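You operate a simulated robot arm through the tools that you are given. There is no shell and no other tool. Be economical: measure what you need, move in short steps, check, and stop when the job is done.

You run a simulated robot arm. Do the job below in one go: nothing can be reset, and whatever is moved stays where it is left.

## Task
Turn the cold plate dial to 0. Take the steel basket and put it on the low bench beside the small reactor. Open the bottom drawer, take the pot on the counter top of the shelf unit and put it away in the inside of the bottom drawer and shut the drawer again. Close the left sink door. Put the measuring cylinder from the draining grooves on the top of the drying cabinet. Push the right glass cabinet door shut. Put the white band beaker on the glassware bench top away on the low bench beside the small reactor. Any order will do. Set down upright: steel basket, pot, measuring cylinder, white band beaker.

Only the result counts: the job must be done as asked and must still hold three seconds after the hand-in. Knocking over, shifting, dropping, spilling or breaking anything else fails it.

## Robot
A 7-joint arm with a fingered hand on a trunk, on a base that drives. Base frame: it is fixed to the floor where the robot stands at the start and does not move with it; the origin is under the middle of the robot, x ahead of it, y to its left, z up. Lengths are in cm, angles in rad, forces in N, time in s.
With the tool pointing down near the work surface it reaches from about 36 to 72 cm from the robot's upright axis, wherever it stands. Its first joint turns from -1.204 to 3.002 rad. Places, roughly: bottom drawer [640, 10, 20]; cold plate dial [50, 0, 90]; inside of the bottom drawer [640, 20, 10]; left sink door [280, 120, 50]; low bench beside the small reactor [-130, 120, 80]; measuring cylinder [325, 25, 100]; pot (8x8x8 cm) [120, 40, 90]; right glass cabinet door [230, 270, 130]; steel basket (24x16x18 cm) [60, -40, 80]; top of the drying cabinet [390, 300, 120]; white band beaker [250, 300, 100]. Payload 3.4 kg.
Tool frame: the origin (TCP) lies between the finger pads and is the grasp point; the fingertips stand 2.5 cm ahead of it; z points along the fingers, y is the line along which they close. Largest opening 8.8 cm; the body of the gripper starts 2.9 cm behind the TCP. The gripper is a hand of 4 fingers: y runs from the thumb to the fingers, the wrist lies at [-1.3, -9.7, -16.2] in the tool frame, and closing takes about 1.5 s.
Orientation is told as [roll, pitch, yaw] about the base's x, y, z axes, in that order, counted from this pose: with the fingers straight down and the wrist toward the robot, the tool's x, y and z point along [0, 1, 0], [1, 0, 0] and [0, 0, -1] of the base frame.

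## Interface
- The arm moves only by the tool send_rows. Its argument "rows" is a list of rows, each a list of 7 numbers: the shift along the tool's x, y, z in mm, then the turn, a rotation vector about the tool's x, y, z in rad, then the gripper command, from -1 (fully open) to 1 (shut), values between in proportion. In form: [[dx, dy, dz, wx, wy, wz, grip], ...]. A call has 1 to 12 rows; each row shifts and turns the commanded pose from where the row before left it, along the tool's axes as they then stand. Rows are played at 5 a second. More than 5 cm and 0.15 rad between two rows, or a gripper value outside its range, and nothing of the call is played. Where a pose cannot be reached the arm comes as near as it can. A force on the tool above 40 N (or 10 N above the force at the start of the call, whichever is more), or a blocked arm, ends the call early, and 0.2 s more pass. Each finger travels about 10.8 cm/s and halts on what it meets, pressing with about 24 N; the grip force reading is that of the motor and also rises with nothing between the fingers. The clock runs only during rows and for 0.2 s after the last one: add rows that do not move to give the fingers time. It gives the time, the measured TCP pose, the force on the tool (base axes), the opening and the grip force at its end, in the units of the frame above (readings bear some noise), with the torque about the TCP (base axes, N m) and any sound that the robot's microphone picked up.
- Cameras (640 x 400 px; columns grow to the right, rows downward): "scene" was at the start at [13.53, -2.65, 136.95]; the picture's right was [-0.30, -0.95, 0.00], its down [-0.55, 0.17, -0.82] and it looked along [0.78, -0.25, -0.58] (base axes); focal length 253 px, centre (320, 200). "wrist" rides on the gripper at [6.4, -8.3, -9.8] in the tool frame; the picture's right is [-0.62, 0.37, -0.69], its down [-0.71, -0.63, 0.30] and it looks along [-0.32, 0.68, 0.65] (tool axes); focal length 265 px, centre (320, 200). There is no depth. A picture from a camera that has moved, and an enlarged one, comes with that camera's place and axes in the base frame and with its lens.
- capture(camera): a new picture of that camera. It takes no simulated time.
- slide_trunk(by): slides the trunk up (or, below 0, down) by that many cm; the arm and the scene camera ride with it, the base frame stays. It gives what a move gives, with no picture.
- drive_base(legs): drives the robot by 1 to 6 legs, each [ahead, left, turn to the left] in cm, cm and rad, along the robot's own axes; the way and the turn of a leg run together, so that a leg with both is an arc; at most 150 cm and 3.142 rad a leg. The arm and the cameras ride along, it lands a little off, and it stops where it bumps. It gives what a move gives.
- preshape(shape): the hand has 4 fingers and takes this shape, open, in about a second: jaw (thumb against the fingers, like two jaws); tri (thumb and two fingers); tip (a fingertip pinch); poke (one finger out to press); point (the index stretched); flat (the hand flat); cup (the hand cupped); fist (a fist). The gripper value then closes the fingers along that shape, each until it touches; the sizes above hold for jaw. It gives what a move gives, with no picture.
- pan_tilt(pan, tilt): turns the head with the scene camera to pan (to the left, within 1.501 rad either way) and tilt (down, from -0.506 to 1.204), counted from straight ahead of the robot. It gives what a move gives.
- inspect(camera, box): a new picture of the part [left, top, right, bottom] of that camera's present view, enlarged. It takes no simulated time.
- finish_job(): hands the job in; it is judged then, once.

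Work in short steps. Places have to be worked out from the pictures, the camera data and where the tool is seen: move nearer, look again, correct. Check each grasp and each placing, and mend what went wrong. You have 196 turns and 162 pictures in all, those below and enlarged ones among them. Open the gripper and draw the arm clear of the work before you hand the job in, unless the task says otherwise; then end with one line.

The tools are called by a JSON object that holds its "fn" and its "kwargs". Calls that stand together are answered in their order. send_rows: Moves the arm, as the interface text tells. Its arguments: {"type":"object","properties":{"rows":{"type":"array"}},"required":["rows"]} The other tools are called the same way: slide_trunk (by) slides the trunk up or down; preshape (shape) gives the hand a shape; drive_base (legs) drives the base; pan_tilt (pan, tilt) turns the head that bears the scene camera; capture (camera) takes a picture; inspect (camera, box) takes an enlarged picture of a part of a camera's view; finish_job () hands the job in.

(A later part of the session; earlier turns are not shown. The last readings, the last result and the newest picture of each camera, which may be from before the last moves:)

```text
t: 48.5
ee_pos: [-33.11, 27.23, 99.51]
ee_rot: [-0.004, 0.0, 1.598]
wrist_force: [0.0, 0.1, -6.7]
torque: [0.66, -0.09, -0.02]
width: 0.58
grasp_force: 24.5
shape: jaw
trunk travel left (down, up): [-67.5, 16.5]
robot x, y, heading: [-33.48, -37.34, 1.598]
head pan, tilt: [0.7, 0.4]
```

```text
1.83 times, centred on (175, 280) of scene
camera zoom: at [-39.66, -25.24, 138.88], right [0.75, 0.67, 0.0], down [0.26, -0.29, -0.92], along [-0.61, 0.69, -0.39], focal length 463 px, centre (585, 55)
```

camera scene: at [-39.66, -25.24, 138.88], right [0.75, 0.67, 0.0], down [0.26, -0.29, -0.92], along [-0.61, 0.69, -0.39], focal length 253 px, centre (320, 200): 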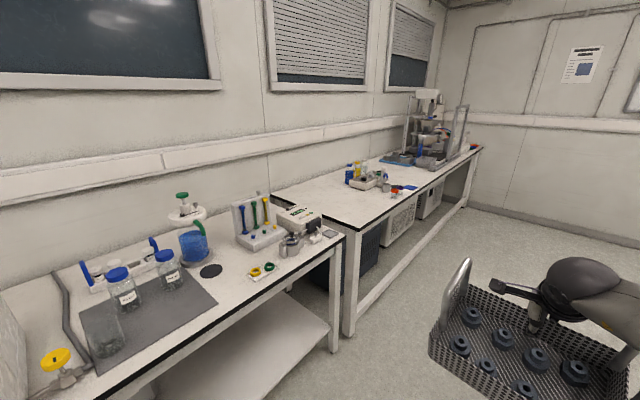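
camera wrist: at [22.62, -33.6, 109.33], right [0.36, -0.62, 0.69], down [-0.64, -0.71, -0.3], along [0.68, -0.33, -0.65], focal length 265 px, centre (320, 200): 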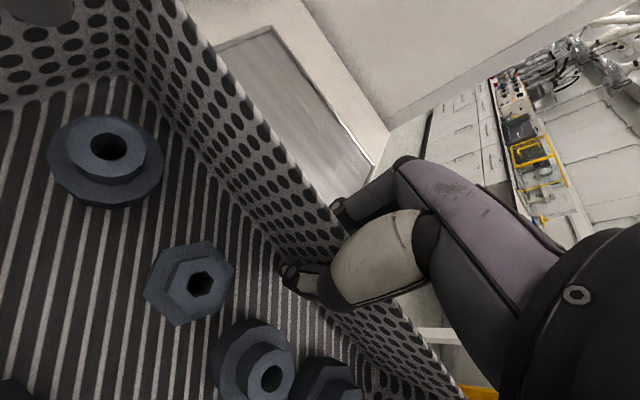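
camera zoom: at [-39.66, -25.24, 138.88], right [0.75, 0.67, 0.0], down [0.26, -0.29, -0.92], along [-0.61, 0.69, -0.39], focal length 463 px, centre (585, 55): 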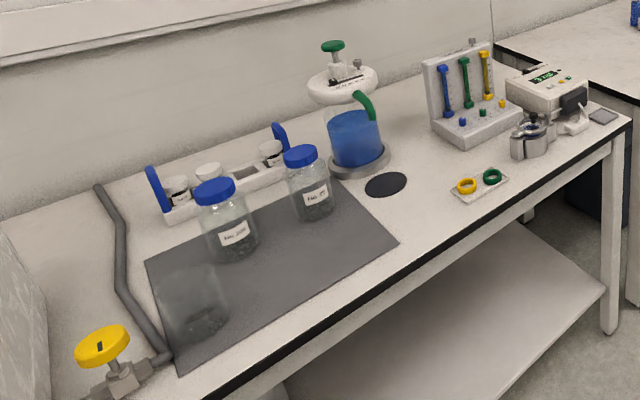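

The long bench by the reactor rig has free space at its near end (x −160..−94, y 66..108, z≈80). I drive along the aisle and turn to face it, with the trunk raised for clearance.

{"fn": "slide_trunk", "kwargs": {"by": 10}}

{"fn": "drive_base", "kwargs": {"legs": [[123, -17, 0], [0, 0, 1.544]]}}

{"fn": "pan_tilt", "kwargs": {"pan": 0.0, "tilt": 0.55}}

{"fn": "capture", "kwargs": {"camera": "scene"}}

```text
t: 49.9
ee_pos: [-33.11, 27.17, 109.49]
ee_rot: [-0.002, 0.001, 1.599]
wrist_force: [0.2, 0.0, -6.5]
torque: [0.64, -0.12, 0.03]
width: 0.53
grasp_force: 24.4
shape: jaw
trunk travel left (down, up): [-77.5, 6.5]
robot x, y, heading: [-33.53, -37.19, 1.597]
head pan, tilt: [0.7, 0.4]
```

```text
t: 59.9
ee_pos: [-81.29, 94.28, 109.43]
ee_rot: [-0.005, 0.001, 3.072]
wrist_force: [0.1, -0.2, -6.3]
torque: [0.16, 0.64, 0.03]
width: 0.56
grasp_force: 23.9
shape: jaw
trunk travel left (down, up): [-77.5, 6.5]
robot x, y, heading: [-17.46, 87.57, 3.072]
head pan, tilt: [0.7, 0.4]
```

```text
t: 61.0
ee_pos: [-81.39, 94.25, 109.47]
ee_rot: [-0.004, 0.001, 3.072]
wrist_force: [0.6, 0.0, -6.9]
torque: [0.16, 0.63, -0.01]
width: 0.53
grasp_force: 24.1
shape: jaw
trunk travel left (down, up): [-77.5, 6.5]
robot x, y, heading: [-17.48, 87.54, 3.071]
head pan, tilt: [0.0, 0.55]
```

```text
125 pictures are left
camera scene: at [-31.27, 88.62, 147.51], right [0.07, 1.0, 0.0], down [0.52, -0.04, -0.85], along [-0.85, 0.06, -0.52], focal length 253 px, centre (320, 200)
```

scene: 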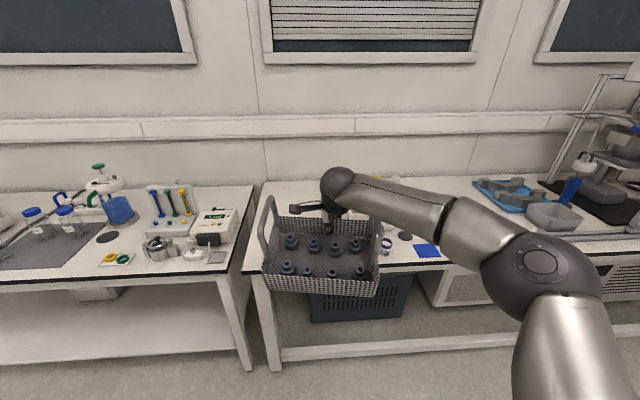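

I straighten to face the bench and advance so the basket will be over the free near end (centre about (-118, 82)).

{"fn": "drive_base", "kwargs": {"legs": [[0, 0, 0.07], [0, 7, 0], [44, 0, 0]]}}

{"fn": "capture", "kwargs": {"camera": "scene"}}

{"fn": "capture", "kwargs": {"camera": "wrist"}}

```text
t: 64.7
ee_pos: [-124.65, 82.63, 109.49]
ee_rot: [-0.002, 0.003, -3.138]
wrist_force: [-0.1, -0.1, -7.6]
torque: [0.16, 0.62, -0.05]
width: 0.54
grasp_force: 23.7
shape: jaw
trunk travel left (down, up): [-77.5, 6.5]
robot x, y, heading: [-60.56, 80.74, -3.137]
head pan, tilt: [0.0, 0.55]
```

```text
124 pictures are left
camera scene: at [-74.37, 80.49, 147.51], right [0.0, 1.0, 0.0], down [0.52, 0.0, -0.85], along [-0.85, 0.0, -0.52], focal length 253 px, centre (320, 200)
```

scene: 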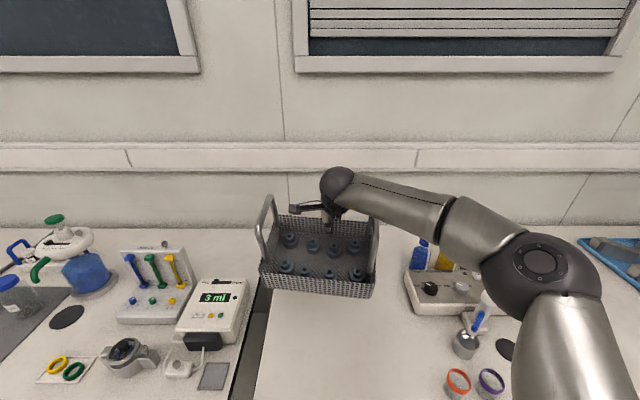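

```text
123 pictures are left
camera wrist: at [-116.45, 76.16, 119.3], right [-0.37, 0.62, 0.69], down [0.63, 0.72, -0.3], along [-0.68, 0.32, -0.65], focal length 265 px, centre (320, 200)
```

wrist: 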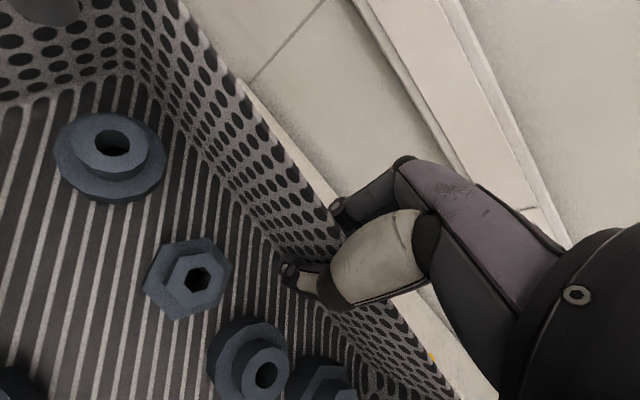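

Space is clear (hotplate box starts at y≈107). I shift 2.5 cm to +y and lower toward the bench.

{"fn": "send_rows", "kwargs": {"rows": [[-12, 0, 30, 0, 0, 0, 1], [-13, 0, 35, 0, 0, 0, 1], [0, 0, 40, 0, 0, 0, 1], [0, 0, 40, 0, 0, 0, 1], [0, 0, 30, 0, 0, 0, 1], [0, 0, 20, 0, 0, 0, 1], [0, 0, 0, 0, 0, 0, 1]]}}

{"fn": "capture", "kwargs": {"camera": "scene"}}

```text
t: 66.3
ee_pos: [-124.8, 84.84, 90.04]
ee_rot: [-0.004, 0.002, -3.139]
wrist_force: [-0.1, 0.5, -6.6]
torque: [0.16, 0.66, -0.03]
width: 0.57
grasp_force: 24.0
shape: jaw
trunk travel left (down, up): [-77.5, 6.5]
robot x, y, heading: [-60.54, 80.5, -3.139]
head pan, tilt: [0.0, 0.55]
```

```text
122 pictures are left
camera scene: at [-74.32, 80.51, 147.51], right [0.0, 1.0, 0.0], down [0.52, 0.0, -0.85], along [-0.85, 0.0, -0.52], focal length 253 px, centre (320, 200)
```

scene: 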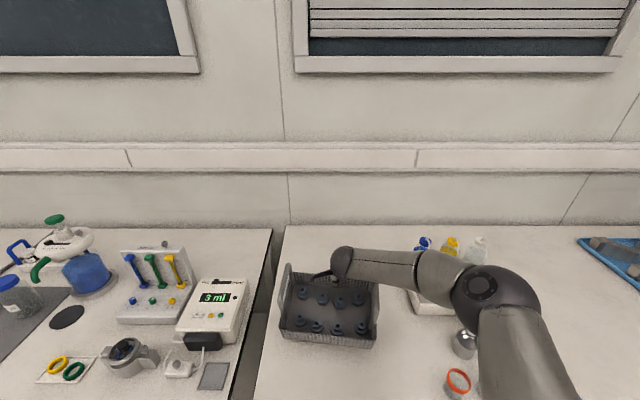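

Still free; I lower 4 cm slowly to find the bench.

{"fn": "send_rows", "kwargs": {"rows": [[0, 0, 8, 0, 0, 0, 1], [0, 0, 8, 0, 0, 0, 1], [0, 0, 6, 0, 0, 0, 1], [0, 0, 5, 0, 0, 0, 1], [0, 0, 4, 0, 0, 0, 1], [0, 0, 4, 0, 0, 0, 1], [0, 0, 4, 0, 0, 0, 1]]}}

```text
t: 67.9
ee_pos: [-124.5, 85.06, 86.16]
ee_rot: [-0.003, 0.002, -3.137]
wrist_force: [-1.3, 0.3, -2.6]
torque: [0.0, 0.05, 0.01]
width: 0.54
grasp_force: 23.9
shape: jaw
trunk travel left (down, up): [-77.5, 6.5]
robot x, y, heading: [-60.7, 80.57, -3.138]
head pan, tilt: [0.0, 0.55]
```

The weight is coming off — contact. I lower 3 mm more and open the hand.

{"fn": "send_rows", "kwargs": {"rows": [[0, 0, 3, 0, 0, 0, 1], [0, 0, 0, 0, 0, 0, 0.8], [0, 0, 0, 0, 0, 0, 0.3], [0, 0, 0, 0, 0, 0, -0.2], [0, 0, 0, 0, 0, 0, -0.3], [0, 0, 0, 0, 0, 0, -0.3]]}}

{"fn": "send_rows", "kwargs": {"rows": [[0, 0, -20, 0, 0, 0, -0.3], [0, 0, -30, 0, 0, 0, -0.3], [0, 0, -40, 0, 0, 0, -0.3], [0, 0, -40, 0, 0, 0, -0.3], [0, 0, -40, 0, 0, 0, -1], [0, 0, -40, 0, 0, 0, -1]]}}

{"fn": "capture", "kwargs": {"camera": "scene"}}

```text
t: 69.3
ee_pos: [-124.66, 85.18, 85.86]
ee_rot: [-0.003, 0.002, -3.138]
wrist_force: [0.0, 0.0, 0.0]
torque: [-0.01, -0.03, 0.0]
width: 5.66
grasp_force: 0.0
shape: jaw
trunk travel left (down, up): [-77.5, 6.5]
robot x, y, heading: [-60.05, 80.64, -3.142]
head pan, tilt: [0.0, 0.55]
```

```text
t: 70.7
ee_pos: [-124.78, 85.26, 107.23]
ee_rot: [-0.004, 0.002, -3.138]
wrist_force: [0.7, 0.5, 0.3]
torque: [-0.01, -0.03, -0.01]
width: 8.76
grasp_force: 0.0
shape: jaw
trunk travel left (down, up): [-77.5, 6.5]
robot x, y, heading: [-60.28, 80.55, -3.135]
head pan, tilt: [0.0, 0.55]
```

```text
121 pictures are left
camera scene: at [-74.13, 80.49, 147.53], right [0.0, 1.0, 0.0], down [0.52, 0.0, -0.85], along [-0.85, 0.0, -0.52], focal length 253 px, centre (320, 200)
```

scene: 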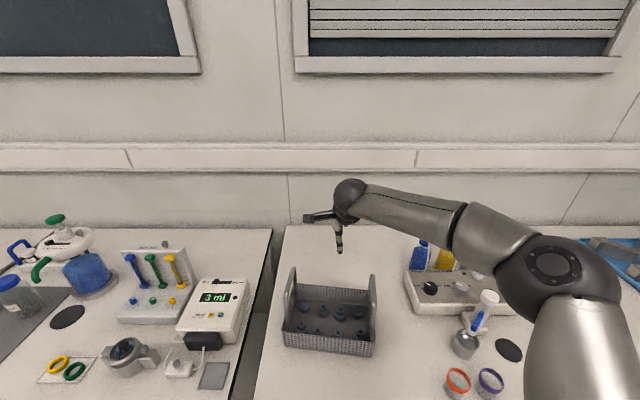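

The basket stands upright on the bench. I tuck the arm in, back away and turn to survey the far side of the room.

{"fn": "send_rows", "kwargs": {"rows": [[0, -45, -15, 0, 0, 0, -1], [0, -45, -15, 0, 0, 0, -1], [0, -45, 0, 0, 0, 0, -1], [0, -45, 0, 0, 0, 0, -1], [0, -40, 0, 0, 0, 0, -1]]}}

{"fn": "drive_base", "kwargs": {"legs": [[-45, 0, 0], [0, 0, -1.57], [0, 0, -0.7]]}}

{"fn": "pan_tilt", "kwargs": {"pan": 0.3, "tilt": 0.3}}

{"fn": "capture", "kwargs": {"camera": "scene"}}

```text
t: 71.9
ee_pos: [-102.69, 85.16, 110.05]
ee_rot: [-0.003, 0.0, -3.141]
wrist_force: [0.4, 0.9, -0.3]
torque: [-0.01, 0.03, 0.02]
width: 8.75
grasp_force: 0.0
shape: jaw
trunk travel left (down, up): [-77.5, 6.5]
robot x, y, heading: [-60.79, 80.26, -3.139]
head pan, tilt: [0.0, 0.55]
```

```text
t: 80.3
ee_pos: [16.07, 110.79, 109.97]
ee_rot: [-0.003, 0.0, 0.896]
wrist_force: [-0.3, 0.6, 0.3]
torque: [0.0, 0.02, -0.01]
width: 8.74
grasp_force: 0.0
shape: jaw
trunk travel left (down, up): [-77.5, 6.5]
robot x, y, heading: [-14.19, 80.59, 0.897]
head pan, tilt: [0.0, 0.55]
```

```text
t: 81.1
ee_pos: [16.05, 110.88, 110.0]
ee_rot: [-0.003, -0.001, 0.895]
wrist_force: [-0.2, -1.1, 0.2]
torque: [-0.02, 0.0, 0.01]
width: 8.76
grasp_force: 0.1
shape: jaw
trunk travel left (down, up): [-77.5, 6.5]
robot x, y, heading: [-14.4, 80.2, 0.894]
head pan, tilt: [0.3, 0.3]
```

```text
120 pictures are left
camera scene: at [-7.49, 93.15, 149.82], right [0.93, -0.37, 0.0], down [-0.11, -0.28, -0.96], along [0.35, 0.89, -0.3], focal length 253 px, centre (320, 200)
```

scene: 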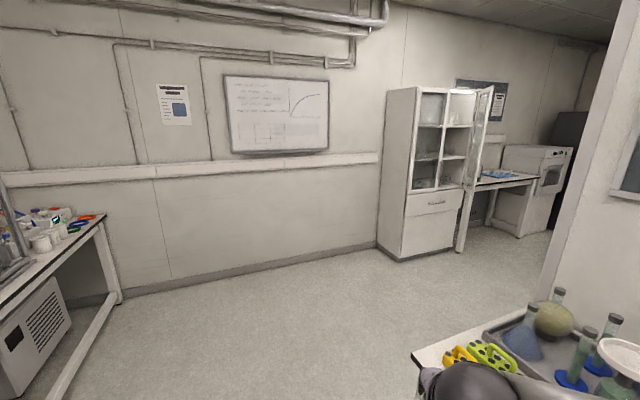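

The cabinet with its open glass door, a bench and the drying cabinet lie beyond the partition end. I drive around the bench corner to about (95, 190).

{"fn": "drive_base", "kwargs": {"legs": [[70, 56, 0], [84, -73, 0]]}}

{"fn": "pan_tilt", "kwargs": {"pan": -0.1, "tilt": 0.3}}

{"fn": "capture", "kwargs": {"camera": "scene"}}

{"fn": "pan_tilt", "kwargs": {"pan": -1.0, "tilt": 0.4}}

{"fn": "capture", "kwargs": {"camera": "scene"}}

```text
t: 91.3
ee_pos: [132.69, 213.86, 109.92]
ee_rot: [-0.002, 0.002, 0.811]
wrist_force: [-0.3, 0.1, -0.1]
torque: [0.01, 0.0, -0.01]
width: 8.77
grasp_force: 0.1
shape: jaw
trunk travel left (down, up): [-77.5, 6.5]
robot x, y, heading: [99.47, 186.27, 0.808]
head pan, tilt: [0.3, 0.3]
```

```text
t: 92.1
ee_pos: [132.61, 213.9, 110.04]
ee_rot: [-0.002, 0.001, 0.81]
wrist_force: [-0.4, 0.4, 0.4]
torque: [-0.01, -0.01, 0.03]
width: 8.77
grasp_force: 0.1
shape: jaw
trunk travel left (down, up): [-77.5, 6.5]
robot x, y, heading: [99.86, 186.05, 0.806]
head pan, tilt: [-0.099, 0.3]
```

```text
119 pictures are left
camera scene: at [110.65, 196.11, 149.82], right [0.65, -0.76, 0.0], down [-0.22, -0.19, -0.96], along [0.72, 0.62, -0.3], focal length 253 px, centre (320, 200)
```

scene: 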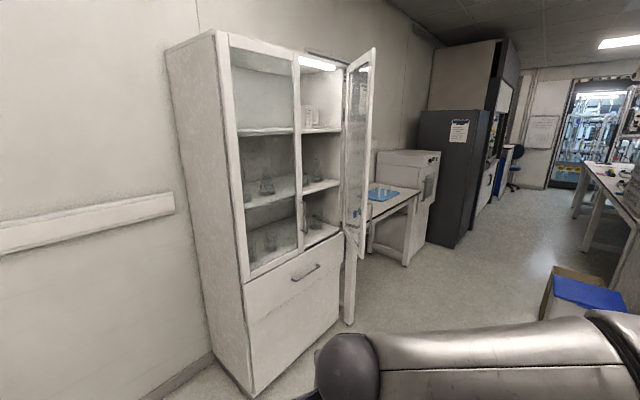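

```text
t: 93.3
ee_pos: [132.6, 213.96, 110.02]
ee_rot: [-0.003, 0.001, 0.811]
wrist_force: [-0.6, 0.6, -1.0]
torque: [0.01, -0.01, 0.02]
width: 8.75
grasp_force: 0.0
shape: jaw
trunk travel left (down, up): [-77.5, 6.5]
robot x, y, heading: [99.59, 185.97, 0.808]
head pan, tilt: [-1.0, 0.4]
```

```text
118 pictures are left
camera scene: at [112.67, 188.27, 148.9], right [-0.19, -0.98, 0.0], down [-0.38, 0.07, -0.92], along [0.9, -0.17, -0.39], focal length 253 px, centre (320, 200)
```

scene: 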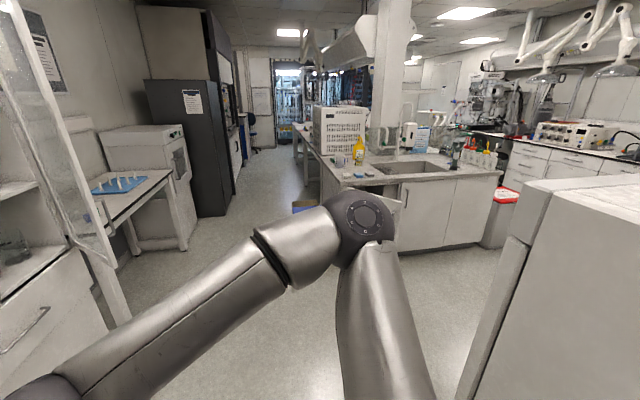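

The right door is open roughly 45°, its free edge near (206, 252); I must push it from the right-hand side. I drive to about (240, 203) and turn to face it.

{"fn": "drive_base", "kwargs": {"legs": [[109, -89, 0], [0, 0, 1.2]]}}

{"fn": "pan_tilt", "kwargs": {"pan": 0.0, "tilt": 0.3}}

{"fn": "capture", "kwargs": {"camera": "scene"}}

```text
t: 103.3
ee_pos: [223.77, 244.31, 110.04]
ee_rot: [-0.004, -0.001, 2.038]
wrist_force: [0.3, 0.2, -0.1]
torque: [0.03, 0.0, 0.0]
width: 8.75
grasp_force: 0.0
shape: jaw
trunk travel left (down, up): [-77.5, 6.5]
robot x, y, heading: [238.8, 203.89, 2.035]
head pan, tilt: [-1.0, 0.4]
```

```text
t: 104.6
ee_pos: [223.79, 244.33, 110.04]
ee_rot: [-0.005, -0.001, 2.039]
wrist_force: [0.4, -0.1, 0.1]
torque: [-0.03, -0.03, 0.01]
width: 8.79
grasp_force: 0.0
shape: jaw
trunk travel left (down, up): [-77.5, 6.5]
robot x, y, heading: [238.79, 204.49, 2.038]
head pan, tilt: [0.0, 0.3]
```

```text
117 pictures are left
camera scene: at [232.39, 217.13, 149.82], right [0.89, 0.45, 0.0], down [0.13, -0.26, -0.96], along [-0.43, 0.85, -0.3], focal length 253 px, centre (320, 200)
```

scene: 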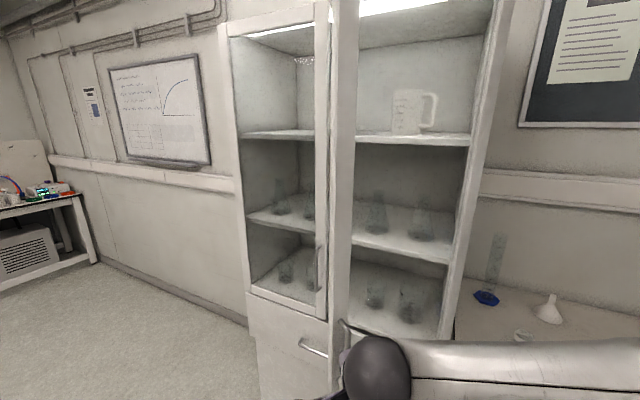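

Triangulating from two views: hinge ≈(241, 289), free edge ≈(216, 258), and I'm on its outer side. I close the hand, shift it sideways and step the base closer for the push.

{"fn": "send_rows", "kwargs": {"rows": [[-40, -20, 0, 0, 0, 0, 1], [-40, -25, 0, 0, 0, 0, 1], [-40, -25, 0, 0, 0, 0, 1], [0, 0, 0, 0, 0, 0, 1], [0, 0, 0, 0, 0, 0, 1]]}}

{"fn": "drive_base", "kwargs": {"legs": [[14.8, 7.1, 0]]}}

{"fn": "capture", "kwargs": {"camera": "scene"}}

{"fn": "capture", "kwargs": {"camera": "wrist"}}

```text
t: 105.8
ee_pos: [237.17, 244.55, 110.52]
ee_rot: [-0.001, 0.002, 2.038]
wrist_force: [0.8, 0.4, 0.0]
torque: [-0.02, 0.0, -0.01]
width: 0.03
grasp_force: 24.0
shape: jaw
out of reach, approached as far as the arm can: row 3
trunk travel left (down, up): [-77.5, 6.5]
robot x, y, heading: [238.62, 204.25, 2.038]
head pan, tilt: [0.0, 0.3]
```

```text
t: 107.2
ee_pos: [224.09, 254.45, 110.44]
ee_rot: [-0.004, 0.004, 2.041]
wrist_force: [0.0, -0.3, 0.3]
torque: [0.02, 0.0, 0.0]
width: 0.01
grasp_force: 24.0
shape: jaw
trunk travel left (down, up): [-77.5, 6.5]
robot x, y, heading: [225.9, 213.94, 2.036]
head pan, tilt: [0.0, 0.3]
```

```text
116 pictures are left
camera scene: at [219.43, 226.93, 149.82], right [0.89, 0.45, 0.0], down [0.13, -0.26, -0.96], along [-0.43, 0.85, -0.3], focal length 253 px, centre (320, 200)
```

scene: 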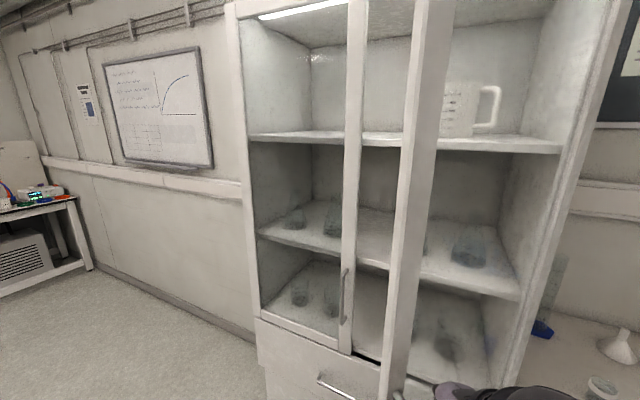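

```text
115 pictures are left
camera wrist: at [222.08, 244.12, 120.36], right [0.38, 0.61, 0.69], down [0.92, -0.24, -0.3], along [-0.02, 0.76, -0.65], focal length 265 px, centre (320, 200)
```

wrist: 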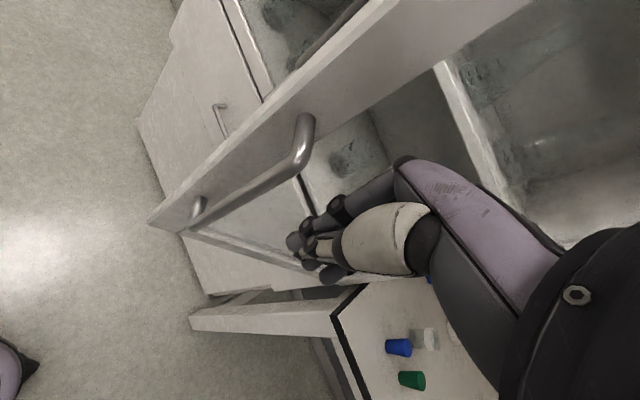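

The hand sits in front of the door's outer face beside its handle. I push forward along the closing arc.

{"fn": "send_rows", "kwargs": {"rows": [[0, 30, 0, 0, 0, 0, 1], [1, 30, 0, 0, 0, 0, 1], [2, 30, 0, 0, 0, 0, 1], [3, 30, 0, 0, 0, 0, 1], [4, 30, 0, 0, 0, 0, 1], [4, 30, 0, 0, 0, 0, 1], [4, 30, 0, 0, 0, 0, 1]]}}

{"fn": "capture", "kwargs": {"camera": "scene"}}

```text
t: 108.8
ee_pos: [212.83, 272.41, 110.41]
ee_rot: [-0.002, 0.002, 2.04]
wrist_force: [0.0, -0.5, 0.5]
torque: [0.0, 0.0, -0.01]
width: 0.0
grasp_force: 23.5
shape: jaw
trunk travel left (down, up): [-77.5, 6.5]
robot x, y, heading: [225.87, 213.67, 2.038]
head pan, tilt: [0.0, 0.3]
```

```text
114 pictures are left
camera scene: at [219.35, 227.02, 149.8], right [0.89, 0.45, 0.0], down [0.13, -0.26, -0.95], along [-0.43, 0.85, -0.3], focal length 253 px, centre (320, 200)
```

scene: 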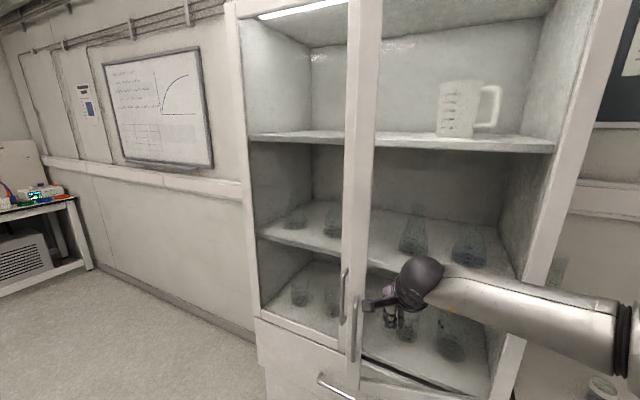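

The door is nearly shut. I continue pushing in small steps.

{"fn": "send_rows", "kwargs": {"rows": [[3, 20, 0, 0, 0, 0, 1], [3, 20, 0, 0, 0, 0, 1], [3, 20, 0, 0, 0, 0, 1], [3, 15, 0, 0, 0, 0, 1], [3, 15, 0, 0, 0, 0, 1], [3, 15, 0, 0, 0, 0, 1]]}}

{"fn": "capture", "kwargs": {"camera": "scene"}}

```text
t: 110.2
ee_pos: [206.51, 280.83, 110.47]
ee_rot: [-0.005, 0.004, 2.04]
wrist_force: [-0.4, 0.2, -0.6]
torque: [0.01, -0.02, 0.03]
width: 0.0
grasp_force: 24.1
shape: jaw
trunk travel left (down, up): [-77.5, 6.5]
robot x, y, heading: [225.96, 213.7, 2.043]
head pan, tilt: [0.0, 0.3]
```

```text
113 pictures are left
camera scene: at [219.4, 226.96, 149.81], right [0.89, 0.45, 0.0], down [0.13, -0.26, -0.96], along [-0.43, 0.85, -0.3], focal length 253 px, centre (320, 200)
```

scene: 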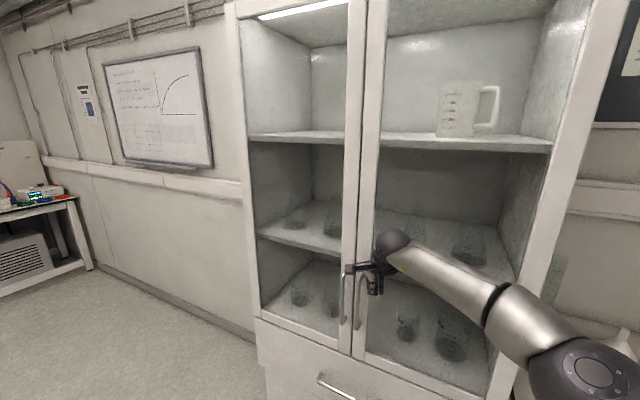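

Almost flush; I press on a little until there is resistance.

{"fn": "send_rows", "kwargs": {"rows": [[-3, 12, 0, 0, 0, 0, 1], [-3, 12, 0, 0, 0, 0, 1], [-3, 12, 0, 0, 0, 0, 1], [-3, 12, 0, 0, 0, 0, 1]]}}

{"fn": "inspect", "kwargs": {"camera": "scene", "box": [300, 200, 500, 400]}}

```text
t: 110.7
ee_pos: [206.1, 281.14, 110.7]
ee_rot: [-0.004, 0.013, 2.047]
wrist_force: [2.3, -20.4, 0.7]
torque: [1.14, 0.07, -0.33]
width: 0.0
grasp_force: 24.2
shape: jaw
trunk travel left (down, up): [-77.5, 6.5]
robot x, y, heading: [225.94, 213.71, 2.042]
head pan, tilt: [0.0, 0.3]
stopped in row 2: the force on the tool passed its limit at 44 N (the readings are from after the stop); the commanded pose is now the measured one
```

```text
2.00 times, centred on (400, 300) of scene
camera zoom: at [219.68, 225.86, 149.93], right [0.89, 0.45, 0.0], down [0.13, -0.26, -0.96], along [-0.43, 0.85, -0.29], focal length 506 px, centre (160, 0)
```

zoom: 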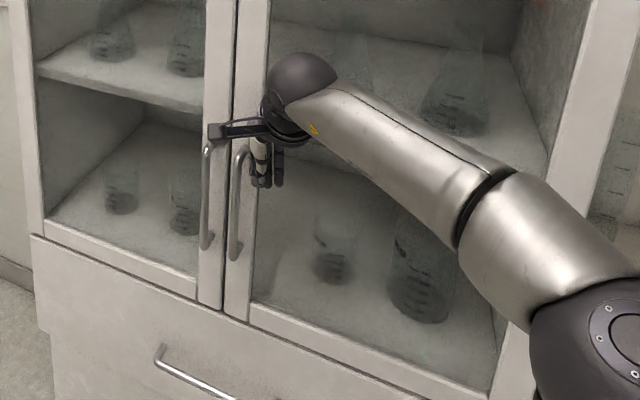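

The door is shut against its stop. I withdraw the hand and look to the right at the glassware bench.

{"fn": "send_rows", "kwargs": {"rows": [[0, -40, 0, 0, 0, 0, 1], [0, -40, 0, 0, 0, 0, 1], [0, -40, -10, 0, 0, 0, 1], [0, -40, -10, 0, 0, 0, 0], [0, -40, 0, 0, 0, 0, -1], [0, -30, 0, 0, 0, 0, -1]]}}

{"fn": "drive_base", "kwargs": {"legs": [[-20, 0, 0], [0, -40, 0], [0, 0, -0.467]]}}

{"fn": "pan_tilt", "kwargs": {"pan": 0.0, "tilt": 0.5}}

{"fn": "capture", "kwargs": {"camera": "scene"}}

```text
t: 112.1
ee_pos: [216.51, 261.57, 112.9]
ee_rot: [-0.001, 0.014, 2.045]
wrist_force: [-0.4, 0.1, -1.1]
torque: [0.04, 0.0, -0.01]
width: 8.77
grasp_force: 0.1
shape: jaw
trunk travel left (down, up): [-77.5, 6.5]
robot x, y, heading: [225.98, 213.77, 2.035]
head pan, tilt: [0.0, 0.3]
```

```text
t: 117.2
ee_pos: [284.05, 261.46, 112.93]
ee_rot: [-0.001, 0.016, 1.561]
wrist_force: [0.3, 0.2, 0.6]
torque: [-0.01, 0.01, 0.02]
width: 8.76
grasp_force: 0.1
shape: jaw
trunk travel left (down, up): [-77.5, 6.5]
robot x, y, heading: [270.05, 215.01, 1.561]
head pan, tilt: [0.0, 0.3]
```

```text
t: 117.9
ee_pos: [284.01, 261.33, 112.89]
ee_rot: [0.0, 0.015, 1.562]
wrist_force: [0.7, -0.2, 0.6]
torque: [0.04, 0.01, -0.01]
width: 8.75
grasp_force: 0.1
shape: jaw
trunk travel left (down, up): [-77.5, 6.5]
robot x, y, heading: [270.35, 214.96, 1.559]
head pan, tilt: [0.0, 0.499]
```

```text
111 pictures are left
camera scene: at [270.64, 228.99, 147.99], right [1.0, -0.01, 0.0], down [-0.01, -0.48, -0.88], along [0.01, 0.88, -0.48], focal length 253 px, centre (320, 200)
```

scene: 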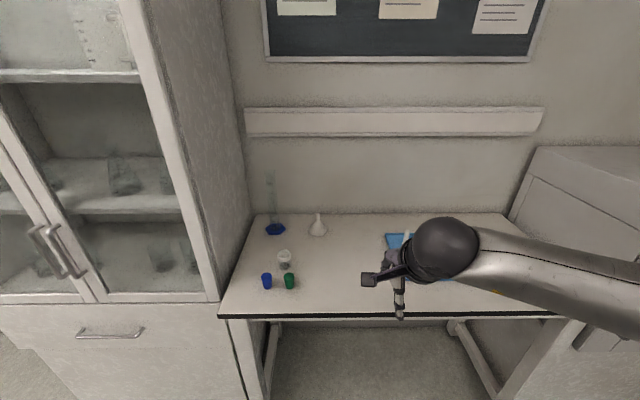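

A small beaker with a white band is at pixel (284, 258) behind two caps. I enlarge it.

{"fn": "inspect", "kwargs": {"camera": "scene", "box": [230, 180, 350, 320]}}

{"fn": "inspect", "kwargs": {"camera": "wrist", "box": [0, 0, 640, 400]}}

```text
2.86 times, centred on (290, 250) of scene
camera zoom: at [270.64, 228.99, 147.99], right [1.0, -0.01, 0.0], down [-0.01, -0.48, -0.88], along [0.01, 0.88, -0.48], focal length 724 px, centre (406, 57)
```

zoom: 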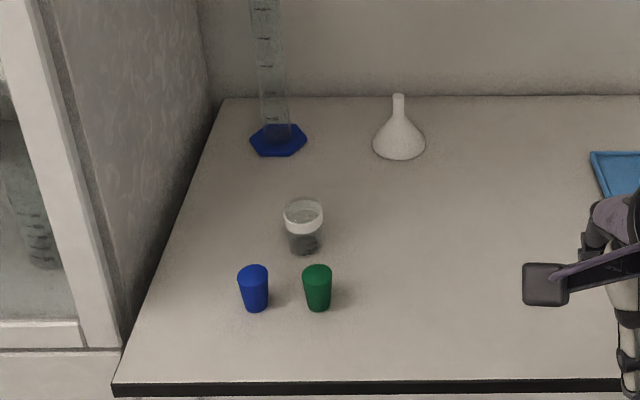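

```text
1.00 times, centred on (320, 200) of wrist (not enlarged: the box is as wide or as high as the picture)
camera zoom: at [277.55, 253.38, 122.82], right [0.62, 0.37, 0.69], down [0.71, -0.64, -0.29], along [0.33, 0.67, -0.66], focal length 265 px, centre (320, 200)
```

zoom: 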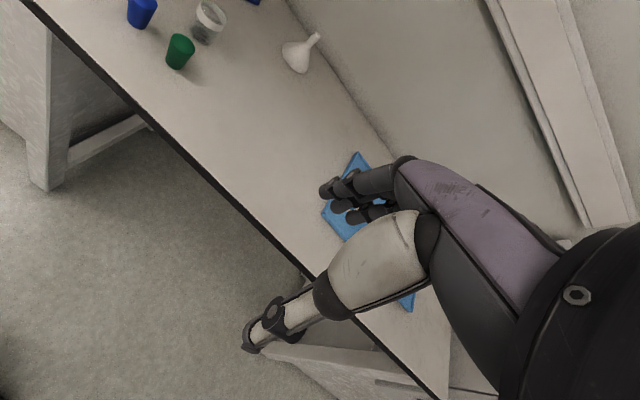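

Beaker is near (258, 300) on a bench top at z≈80, about 5 cm wide. I move the base closer and bring the hand above it.

{"fn": "drive_base", "kwargs": {"legs": [[25, 8, 0]]}}

{"fn": "send_rows", "kwargs": {"rows": [[40, 20, 0, 0, 0, 0, -1], [40, 20, 0, 0, 0, 0, -1], [40, 20, 0, 0, 0, 0, -1], [40, 20, 0, 0, 0, 0, -1], [20, 20, 0, 0, 0, 0, -1], [0, 0, 0, 0, 0, 0, -1]]}}

{"fn": "capture", "kwargs": {"camera": "wrist"}}

{"fn": "pan_tilt", "kwargs": {"pan": 0.0, "tilt": 0.8}}

{"fn": "capture", "kwargs": {"camera": "scene"}}

```text
t: 119.8
ee_pos: [276.32, 286.27, 112.83]
ee_rot: [-0.002, 0.015, 1.562]
wrist_force: [0.2, 1.2, -0.3]
torque: [0.01, -0.02, -0.03]
width: 8.78
grasp_force: 0.2
shape: jaw
trunk travel left (down, up): [-77.5, 6.5]
robot x, y, heading: [262.76, 239.42, 1.554]
head pan, tilt: [0.0, 0.499]
```

```text
t: 121.2
ee_pos: [258.69, 296.36, 113.04]
ee_rot: [-0.001, 0.015, 1.561]
wrist_force: [0.1, -0.2, -0.2]
torque: [0.05, -0.02, -0.04]
width: 8.79
grasp_force: 0.0
shape: jaw
trunk travel left (down, up): [-77.5, 6.5]
robot x, y, heading: [262.41, 239.8, 1.551]
head pan, tilt: [0.0, 0.499]
```

```text
108 pictures are left
camera wrist: at [252.1, 288.21, 123.02], right [0.62, 0.37, 0.69], down [0.71, -0.64, -0.29], along [0.33, 0.67, -0.66], focal length 265 px, centre (320, 200)
```

wrist: 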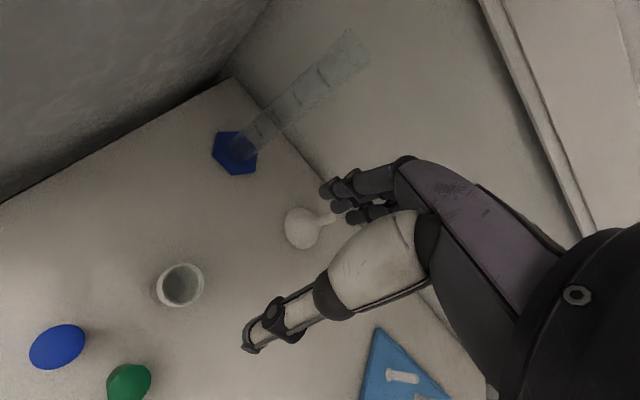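

```text
t: 122.0
ee_pos: [258.68, 296.3, 113.18]
ee_rot: [0.0, 0.016, 1.562]
wrist_force: [0.2, 0.0, -0.8]
torque: [0.01, -0.03, -0.02]
width: 8.77
grasp_force: 0.1
shape: jaw
trunk travel left (down, up): [-77.5, 6.5]
robot x, y, heading: [262.29, 239.78, 1.555]
head pan, tilt: [0.0, 0.799]
```

```text
107 pictures are left
camera scene: at [262.93, 252.7, 145.39], right [1.0, -0.02, 0.0], down [-0.01, -0.72, -0.7], along [0.01, 0.7, -0.72], focal length 253 px, centre (320, 200)
```

scene: 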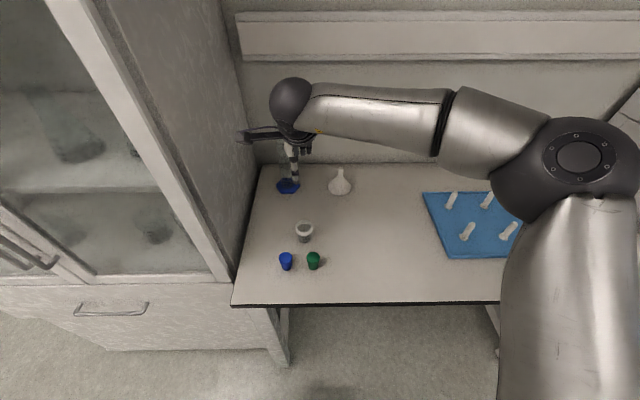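

Rim centre triangulates to (259.1, 296.4, 89.1) consistently. I narrow the opening slightly, align, and descend part way to re-check.

{"fn": "send_rows", "kwargs": {"rows": [[-4, 5, 30, 0, 0, 0, -0.73], [0, 0, 40, 0, 0, 0, -0.73], [0, 0, 40, 0, 0, 0, -0.73], [0, 0, 40, 0, 0, 0, -0.73], [0, 0, 0, 0, 0, 0, -0.73]]}}

{"fn": "capture", "kwargs": {"camera": "wrist"}}

{"fn": "inspect", "kwargs": {"camera": "scene", "box": [240, 160, 380, 290]}}

```text
t: 123.2
ee_pos: [259.13, 296.2, 97.87]
ee_rot: [-0.003, 0.015, 1.561]
wrist_force: [-0.2, 0.1, 0.6]
torque: [0.03, -0.02, -0.02]
width: 7.67
grasp_force: 0.1
shape: jaw
trunk travel left (down, up): [-77.5, 6.5]
robot x, y, heading: [262.11, 239.57, 1.552]
head pan, tilt: [0.0, 0.799]
```

```text
106 pictures are left
camera wrist: at [252.67, 288.16, 107.8], right [0.62, 0.37, 0.69], down [0.71, -0.64, -0.29], along [0.33, 0.67, -0.66], focal length 265 px, centre (320, 200)
```

wrist: 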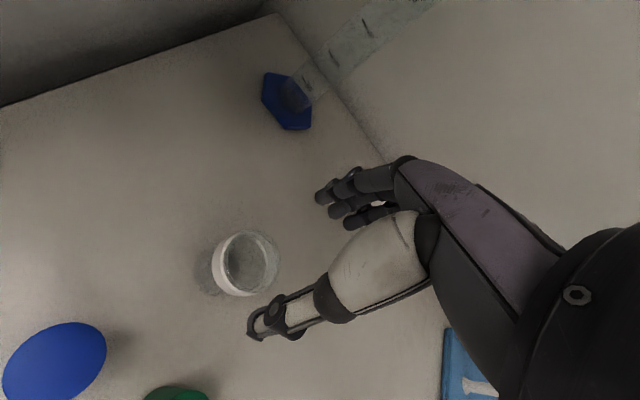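

```text
3.08 times, centred on (310, 225) of scene
camera zoom: at [262.94, 252.63, 145.39], right [1.0, -0.02, 0.0], down [-0.01, -0.72, -0.7], along [0.01, 0.7, -0.72], focal length 779 px, centre (351, 123)
```

zoom: 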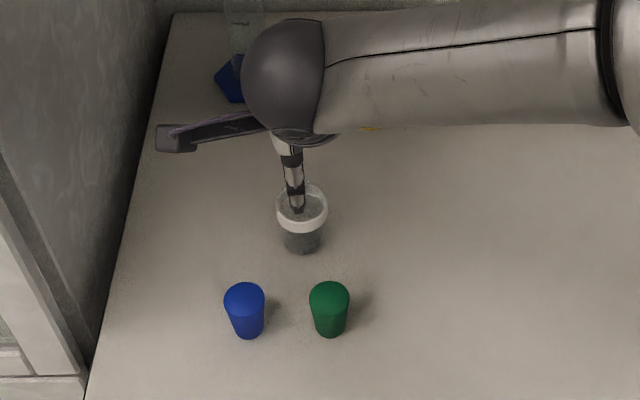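

The hand is aligned over the beaker; the bench is at about z≈84, so I descend to TCP z≈87.3 and grip gently.

{"fn": "send_rows", "kwargs": {"rows": [[-2, 4, 30, 0, 0, 0, -0.73], [0, 0, 30, 0, 0, 0, -0.73], [0, 0, 25, 0, 0, 0, -0.73], [0, 0, 12, 0, 0, 0, -0.73], [0, 0, 8, 0, 0, 0, -0.73], [0, 0, 0, 0, 0, 0, -0.73]]}}

{"fn": "capture", "kwargs": {"camera": "wrist"}}

```text
t: 124.6
ee_pos: [259.18, 296.68, 87.44]
ee_rot: [-0.002, 0.01, 1.56]
wrist_force: [-0.1, 0.0, 14.0]
torque: [0.46, -0.07, -0.03]
width: 7.53
grasp_force: 0.0
shape: jaw
trunk travel left (down, up): [-77.5, 6.5]
robot x, y, heading: [262.81, 239.5, 1.55]
head pan, tilt: [0.0, 0.799]
```

```text
104 pictures are left
camera wrist: at [252.72, 288.53, 97.44], right [0.62, 0.37, 0.69], down [0.71, -0.64, -0.3], along [0.33, 0.67, -0.66], focal length 265 px, centre (320, 200)
```

wrist: 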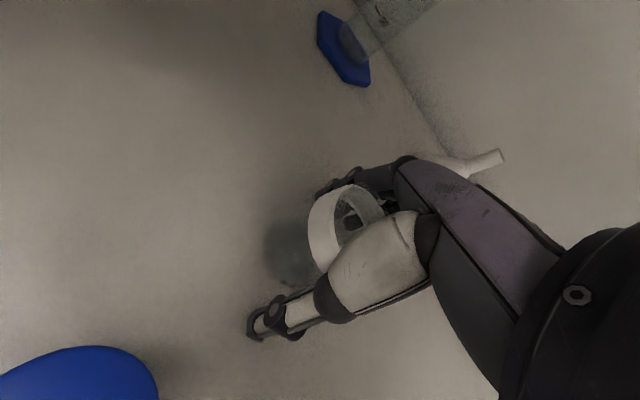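

Fingertips just touch the bench. I raise 4 mm and close on the beaker.

{"fn": "send_rows", "kwargs": {"rows": [[0, 0, -5, 0, 0, 0, -0.73], [0, 0, 0, 0, 0, 0, -0.4], [0, 0, 0, 0, 0, 0, 0], [0, 0, 0, 0, 0, 0, 0.3], [0, 0, 0, 0, 0, 0, 0.5], [0, 0, 0, 0, 0, 0, 0.5], [0, 0, 0, 0, 0, 0, 0.5]]}}

{"fn": "capture", "kwargs": {"camera": "wrist"}}

```text
t: 126.2
ee_pos: [259.22, 296.7, 87.85]
ee_rot: [-0.002, 0.015, 1.559]
wrist_force: [-0.4, -0.2, 0.0]
torque: [-0.02, -0.01, -0.02]
width: 3.61
grasp_force: 23.8
shape: jaw
trunk travel left (down, up): [-77.5, 6.5]
robot x, y, heading: [262.85, 239.44, 1.559]
head pan, tilt: [0.0, 0.799]
```

```text
103 pictures are left
camera wrist: at [252.71, 288.66, 97.76], right [0.62, 0.37, 0.69], down [0.71, -0.64, -0.29], along [0.33, 0.67, -0.66], focal length 265 px, centre (320, 200)
```

wrist: 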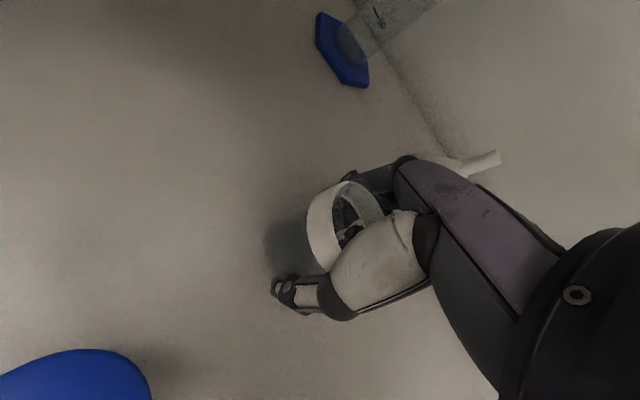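

Gripped (width 3.6 cm, 24 N). I lift and check it comes along.

{"fn": "send_rows", "kwargs": {"rows": [[0, 0, -15, 0, 0, 0, 0.5], [0, 0, -30, 0, 0, 0, 0.5], [0, 0, -40, 0, 0, 0, 0.5], [0, 0, -40, 0, 0, 0, 0.5], [0, 0, -40, 0, 0, 0, 0.5], [0, 0, 0, 0, 0, 0, 0.5]]}}

{"fn": "capture", "kwargs": {"camera": "wrist"}}

{"fn": "inspect", "kwargs": {"camera": "scene", "box": [220, 60, 380, 280]}}

```text
t: 127.6
ee_pos: [259.15, 297.05, 104.44]
ee_rot: [-0.001, 0.015, 1.56]
wrist_force: [-0.4, 0.3, -0.6]
torque: [-0.02, -0.02, -0.02]
width: 3.61
grasp_force: 24.1
shape: jaw
trunk travel left (down, up): [-77.5, 6.5]
robot x, y, heading: [262.19, 239.55, 1.556]
head pan, tilt: [0.0, 0.799]
```

```text
102 pictures are left
camera wrist: at [252.61, 288.99, 114.3], right [0.62, 0.37, 0.69], down [0.71, -0.64, -0.29], along [0.33, 0.67, -0.66], focal length 265 px, centre (320, 200)
```

wrist: 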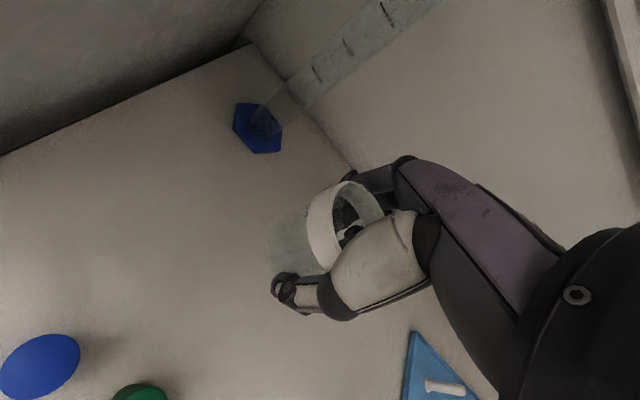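

```text
1.82 times, centred on (300, 170) of scene
camera zoom: at [262.91, 252.75, 145.38], right [1.0, -0.02, 0.0], down [-0.01, -0.72, -0.7], along [0.01, 0.7, -0.72], focal length 460 px, centre (356, 254)
```

zoom: 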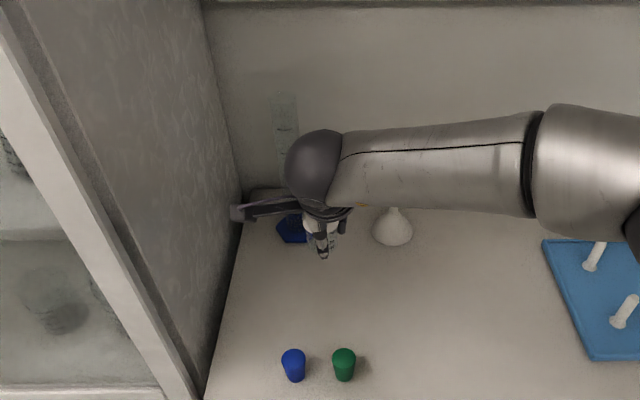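

The beaker is held. I drive back to the low bench: back out, left along the room, turn, then approach.

{"fn": "drive_base", "kwargs": {"legs": [[-36, 0, 0], [0, 150, 0], [0, 125, 0], [0, 0, 1.586]]}}

{"fn": "pan_tilt", "kwargs": {"pan": 0.2, "tilt": 0.5}}

{"fn": "capture", "kwargs": {"camera": "scene"}}

```text
t: 146.7
ee_pos: [-67.85, 192.39, 104.29]
ee_rot: [-0.001, 0.016, -3.061]
wrist_force: [-0.2, 0.0, -0.7]
torque: [-0.02, -0.02, 0.0]
width: 3.59
grasp_force: 24.4
shape: jaw
trunk travel left (down, up): [-77.5, 6.5]
robot x, y, heading: [-10.89, 200.96, -3.071]
head pan, tilt: [0.0, 0.799]
```

```text
t: 147.5
ee_pos: [-67.92, 192.46, 104.25]
ee_rot: [0.0, 0.016, -3.061]
wrist_force: [0.1, -0.5, -1.1]
torque: [0.0, -0.01, -0.01]
width: 3.58
grasp_force: 23.0
shape: jaw
trunk travel left (down, up): [-77.5, 6.5]
robot x, y, heading: [-11.02, 200.68, -3.071]
head pan, tilt: [0.201, 0.499]
```

```text
100 pictures are left
camera scene: at [-24.64, 198.19, 147.97], right [-0.27, 0.96, 0.0], down [0.46, 0.13, -0.88], along [-0.84, -0.24, -0.48], focal length 253 px, centre (320, 200)
```

scene: 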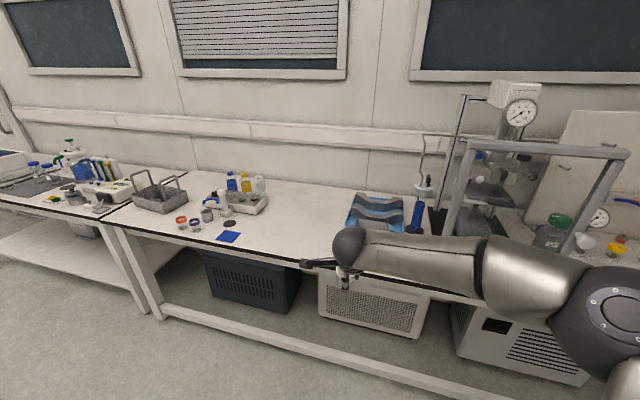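

There is ample free bench between the blue mat and the reactor rig, around (-114, 150). I straighten and drive there.

{"fn": "drive_base", "kwargs": {"legs": [[0, 0, -0.07], [0, 46.5, 0], [45.5, 0, 0]]}}

{"fn": "pan_tilt", "kwargs": {"pan": 0.0, "tilt": 0.7}}

{"fn": "capture", "kwargs": {"camera": "scene"}}

```text
t: 153.1
ee_pos: [-113.15, 147.4, 104.29]
ee_rot: [-0.001, 0.016, -3.105]
wrist_force: [0.2, 0.5, -1.2]
torque: [-0.02, 0.02, 0.0]
width: 3.59
grasp_force: 24.0
shape: jaw
trunk travel left (down, up): [-77.5, 6.5]
robot x, y, heading: [-55.75, 153.49, -3.113]
head pan, tilt: [0.201, 0.499]
```

```text
t: 153.8
ee_pos: [-113.29, 147.42, 104.34]
ee_rot: [-0.001, 0.014, -3.106]
wrist_force: [1.4, 0.6, 0.2]
torque: [0.0, 0.01, 0.0]
width: 3.57
grasp_force: 24.0
shape: jaw
trunk travel left (down, up): [-77.5, 6.5]
robot x, y, heading: [-55.82, 153.33, -3.111]
head pan, tilt: [0.0, 0.7]
```

```text
99 pictures are left
camera scene: at [-69.38, 153.03, 146.22], right [-0.03, 1.0, 0.0], down [0.64, 0.02, -0.77], along [-0.76, -0.02, -0.64], focal length 253 px, centre (320, 200)
```

scene: 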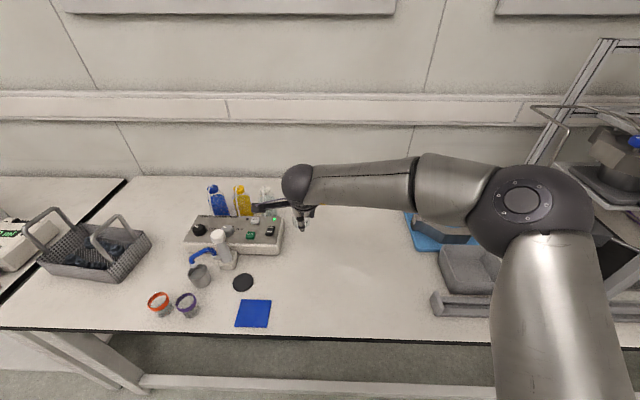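

Space below the hand is free. I shift 4 cm right and lower toward the bench.

{"fn": "send_rows", "kwargs": {"rows": [[-20, 0, 35, 0, 0, 0, 0.5], [-20, 0, 35, 0, 0, 0, 0.5], [0, 0, 40, 0, 0, 0, 0.5], [0, 0, 40, 0, 0, 0, 0.5], [0, 0, 25, 0, 0, 0, 0.5], [0, 0, 10, 0, 0, 0, 0.5], [0, 0, 0, 0, 0, 0, 0.5]]}}

{"fn": "capture", "kwargs": {"camera": "wrist"}}

```text
t: 155.4
ee_pos: [-113.13, 151.28, 85.59]
ee_rot: [-0.001, 0.016, -3.107]
wrist_force: [-0.4, 1.0, -0.9]
torque: [-0.01, 0.0, -0.02]
width: 3.52
grasp_force: 23.9
shape: jaw
trunk travel left (down, up): [-77.5, 6.5]
robot x, y, heading: [-55.84, 153.47, -3.109]
head pan, tilt: [0.0, 0.7]
```

```text
98 pictures are left
camera wrist: at [-104.7, 145.09, 95.58], right [-0.4, 0.6, 0.69], down [0.61, 0.74, -0.29], along [-0.68, 0.3, -0.66], focal length 265 px, centre (320, 200)
```

wrist: 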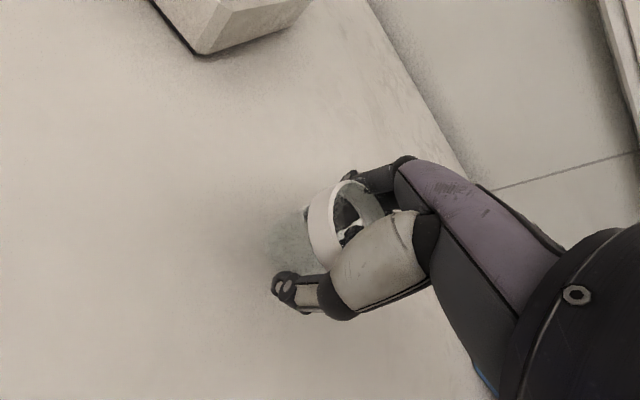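

Close to the surface now; I lower in 3–4 mm steps until contact is felt.

{"fn": "send_rows", "kwargs": {"rows": [[0, 0, 4, 0, 0, 0, 0.5], [0, 0, 4, 0, 0, 0, 0.5], [0, 0, 4, 0, 0, 0, 0.5], [0, 0, 3, 0, 0, 0, 0.5], [0, 0, 3, 0, 0, 0, 0.5], [0, 0, 0, 0, 0, 0, 0.5]]}}

```text
t: 156.8
ee_pos: [-113.0, 151.29, 84.06]
ee_rot: [-0.002, 0.016, -3.107]
wrist_force: [0.1, 0.0, -0.5]
torque: [0.0, 0.03, 0.02]
width: 3.56
grasp_force: 23.7
shape: jaw
trunk travel left (down, up): [-77.5, 6.5]
robot x, y, heading: [-56.22, 153.35, -3.112]
head pan, tilt: [0.0, 0.7]
```

{"fn": "send_rows", "kwargs": {"rows": [[0, 0, 3, 0, 0, 0, 0.5], [0, 0, 3, 0, 0, 0, 0.5], [0, 0, 3, 0, 0, 0, 0.5], [0, 0, 2, 0, 0, 0, 0.5], [0, 0, 0, 0, 0, 0, 0.5]]}}

{"fn": "inspect", "kwargs": {"camera": "wrist", "box": [220, 140, 420, 340]}}

```text
t: 158.0
ee_pos: [-112.87, 151.43, 82.9]
ee_rot: [-0.003, 0.015, -3.107]
wrist_force: [0.4, 0.7, -0.4]
torque: [0.02, -0.03, 0.04]
width: 3.55
grasp_force: 23.5
shape: jaw
trunk travel left (down, up): [-77.5, 6.5]
robot x, y, heading: [-55.84, 153.13, -3.113]
head pan, tilt: [0.0, 0.7]
```

```text
2.00 times, centred on (320, 240) of wrist
camera zoom: at [-104.49, 145.36, 92.92], right [-0.4, 0.6, 0.69], down [0.61, 0.74, -0.29], along [-0.68, 0.3, -0.66], focal length 531 px, centre (320, 120)
```

zoom: 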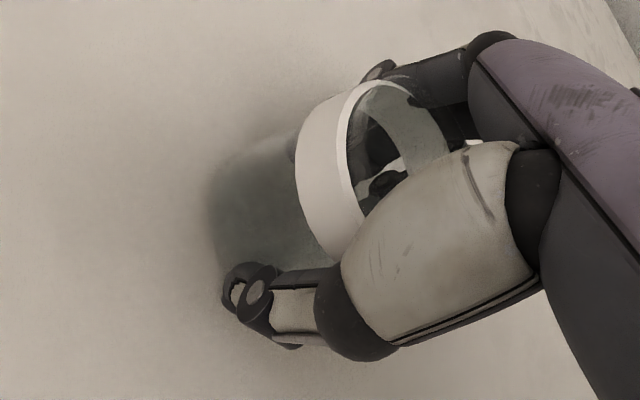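

No contact yet, though the beaker base and its shadow nearly meet. I continue down in 2 mm steps.

{"fn": "send_rows", "kwargs": {"rows": [[0, 0, 2, 0, 0, 0, 0.5], [0, 0, 2, 0, 0, 0, 0.5], [0, 0, 2, 0, 0, 0, 0.5], [0, 0, 2, 0, 0, 0, 0.5], [0, 0, 0, 0, 0, 0, 0.5]]}}

```text
t: 159.2
ee_pos: [-112.88, 151.36, 82.69]
ee_rot: [-0.001, 0.006, -3.106]
wrist_force: [-3.3, -1.5, 27.3]
torque: [-0.15, 0.49, 0.03]
width: 3.67
grasp_force: 24.4
shape: jaw
trunk travel left (down, up): [-77.5, 6.5]
robot x, y, heading: [-55.96, 153.47, -3.112]
head pan, tilt: [0.0, 0.7]
```

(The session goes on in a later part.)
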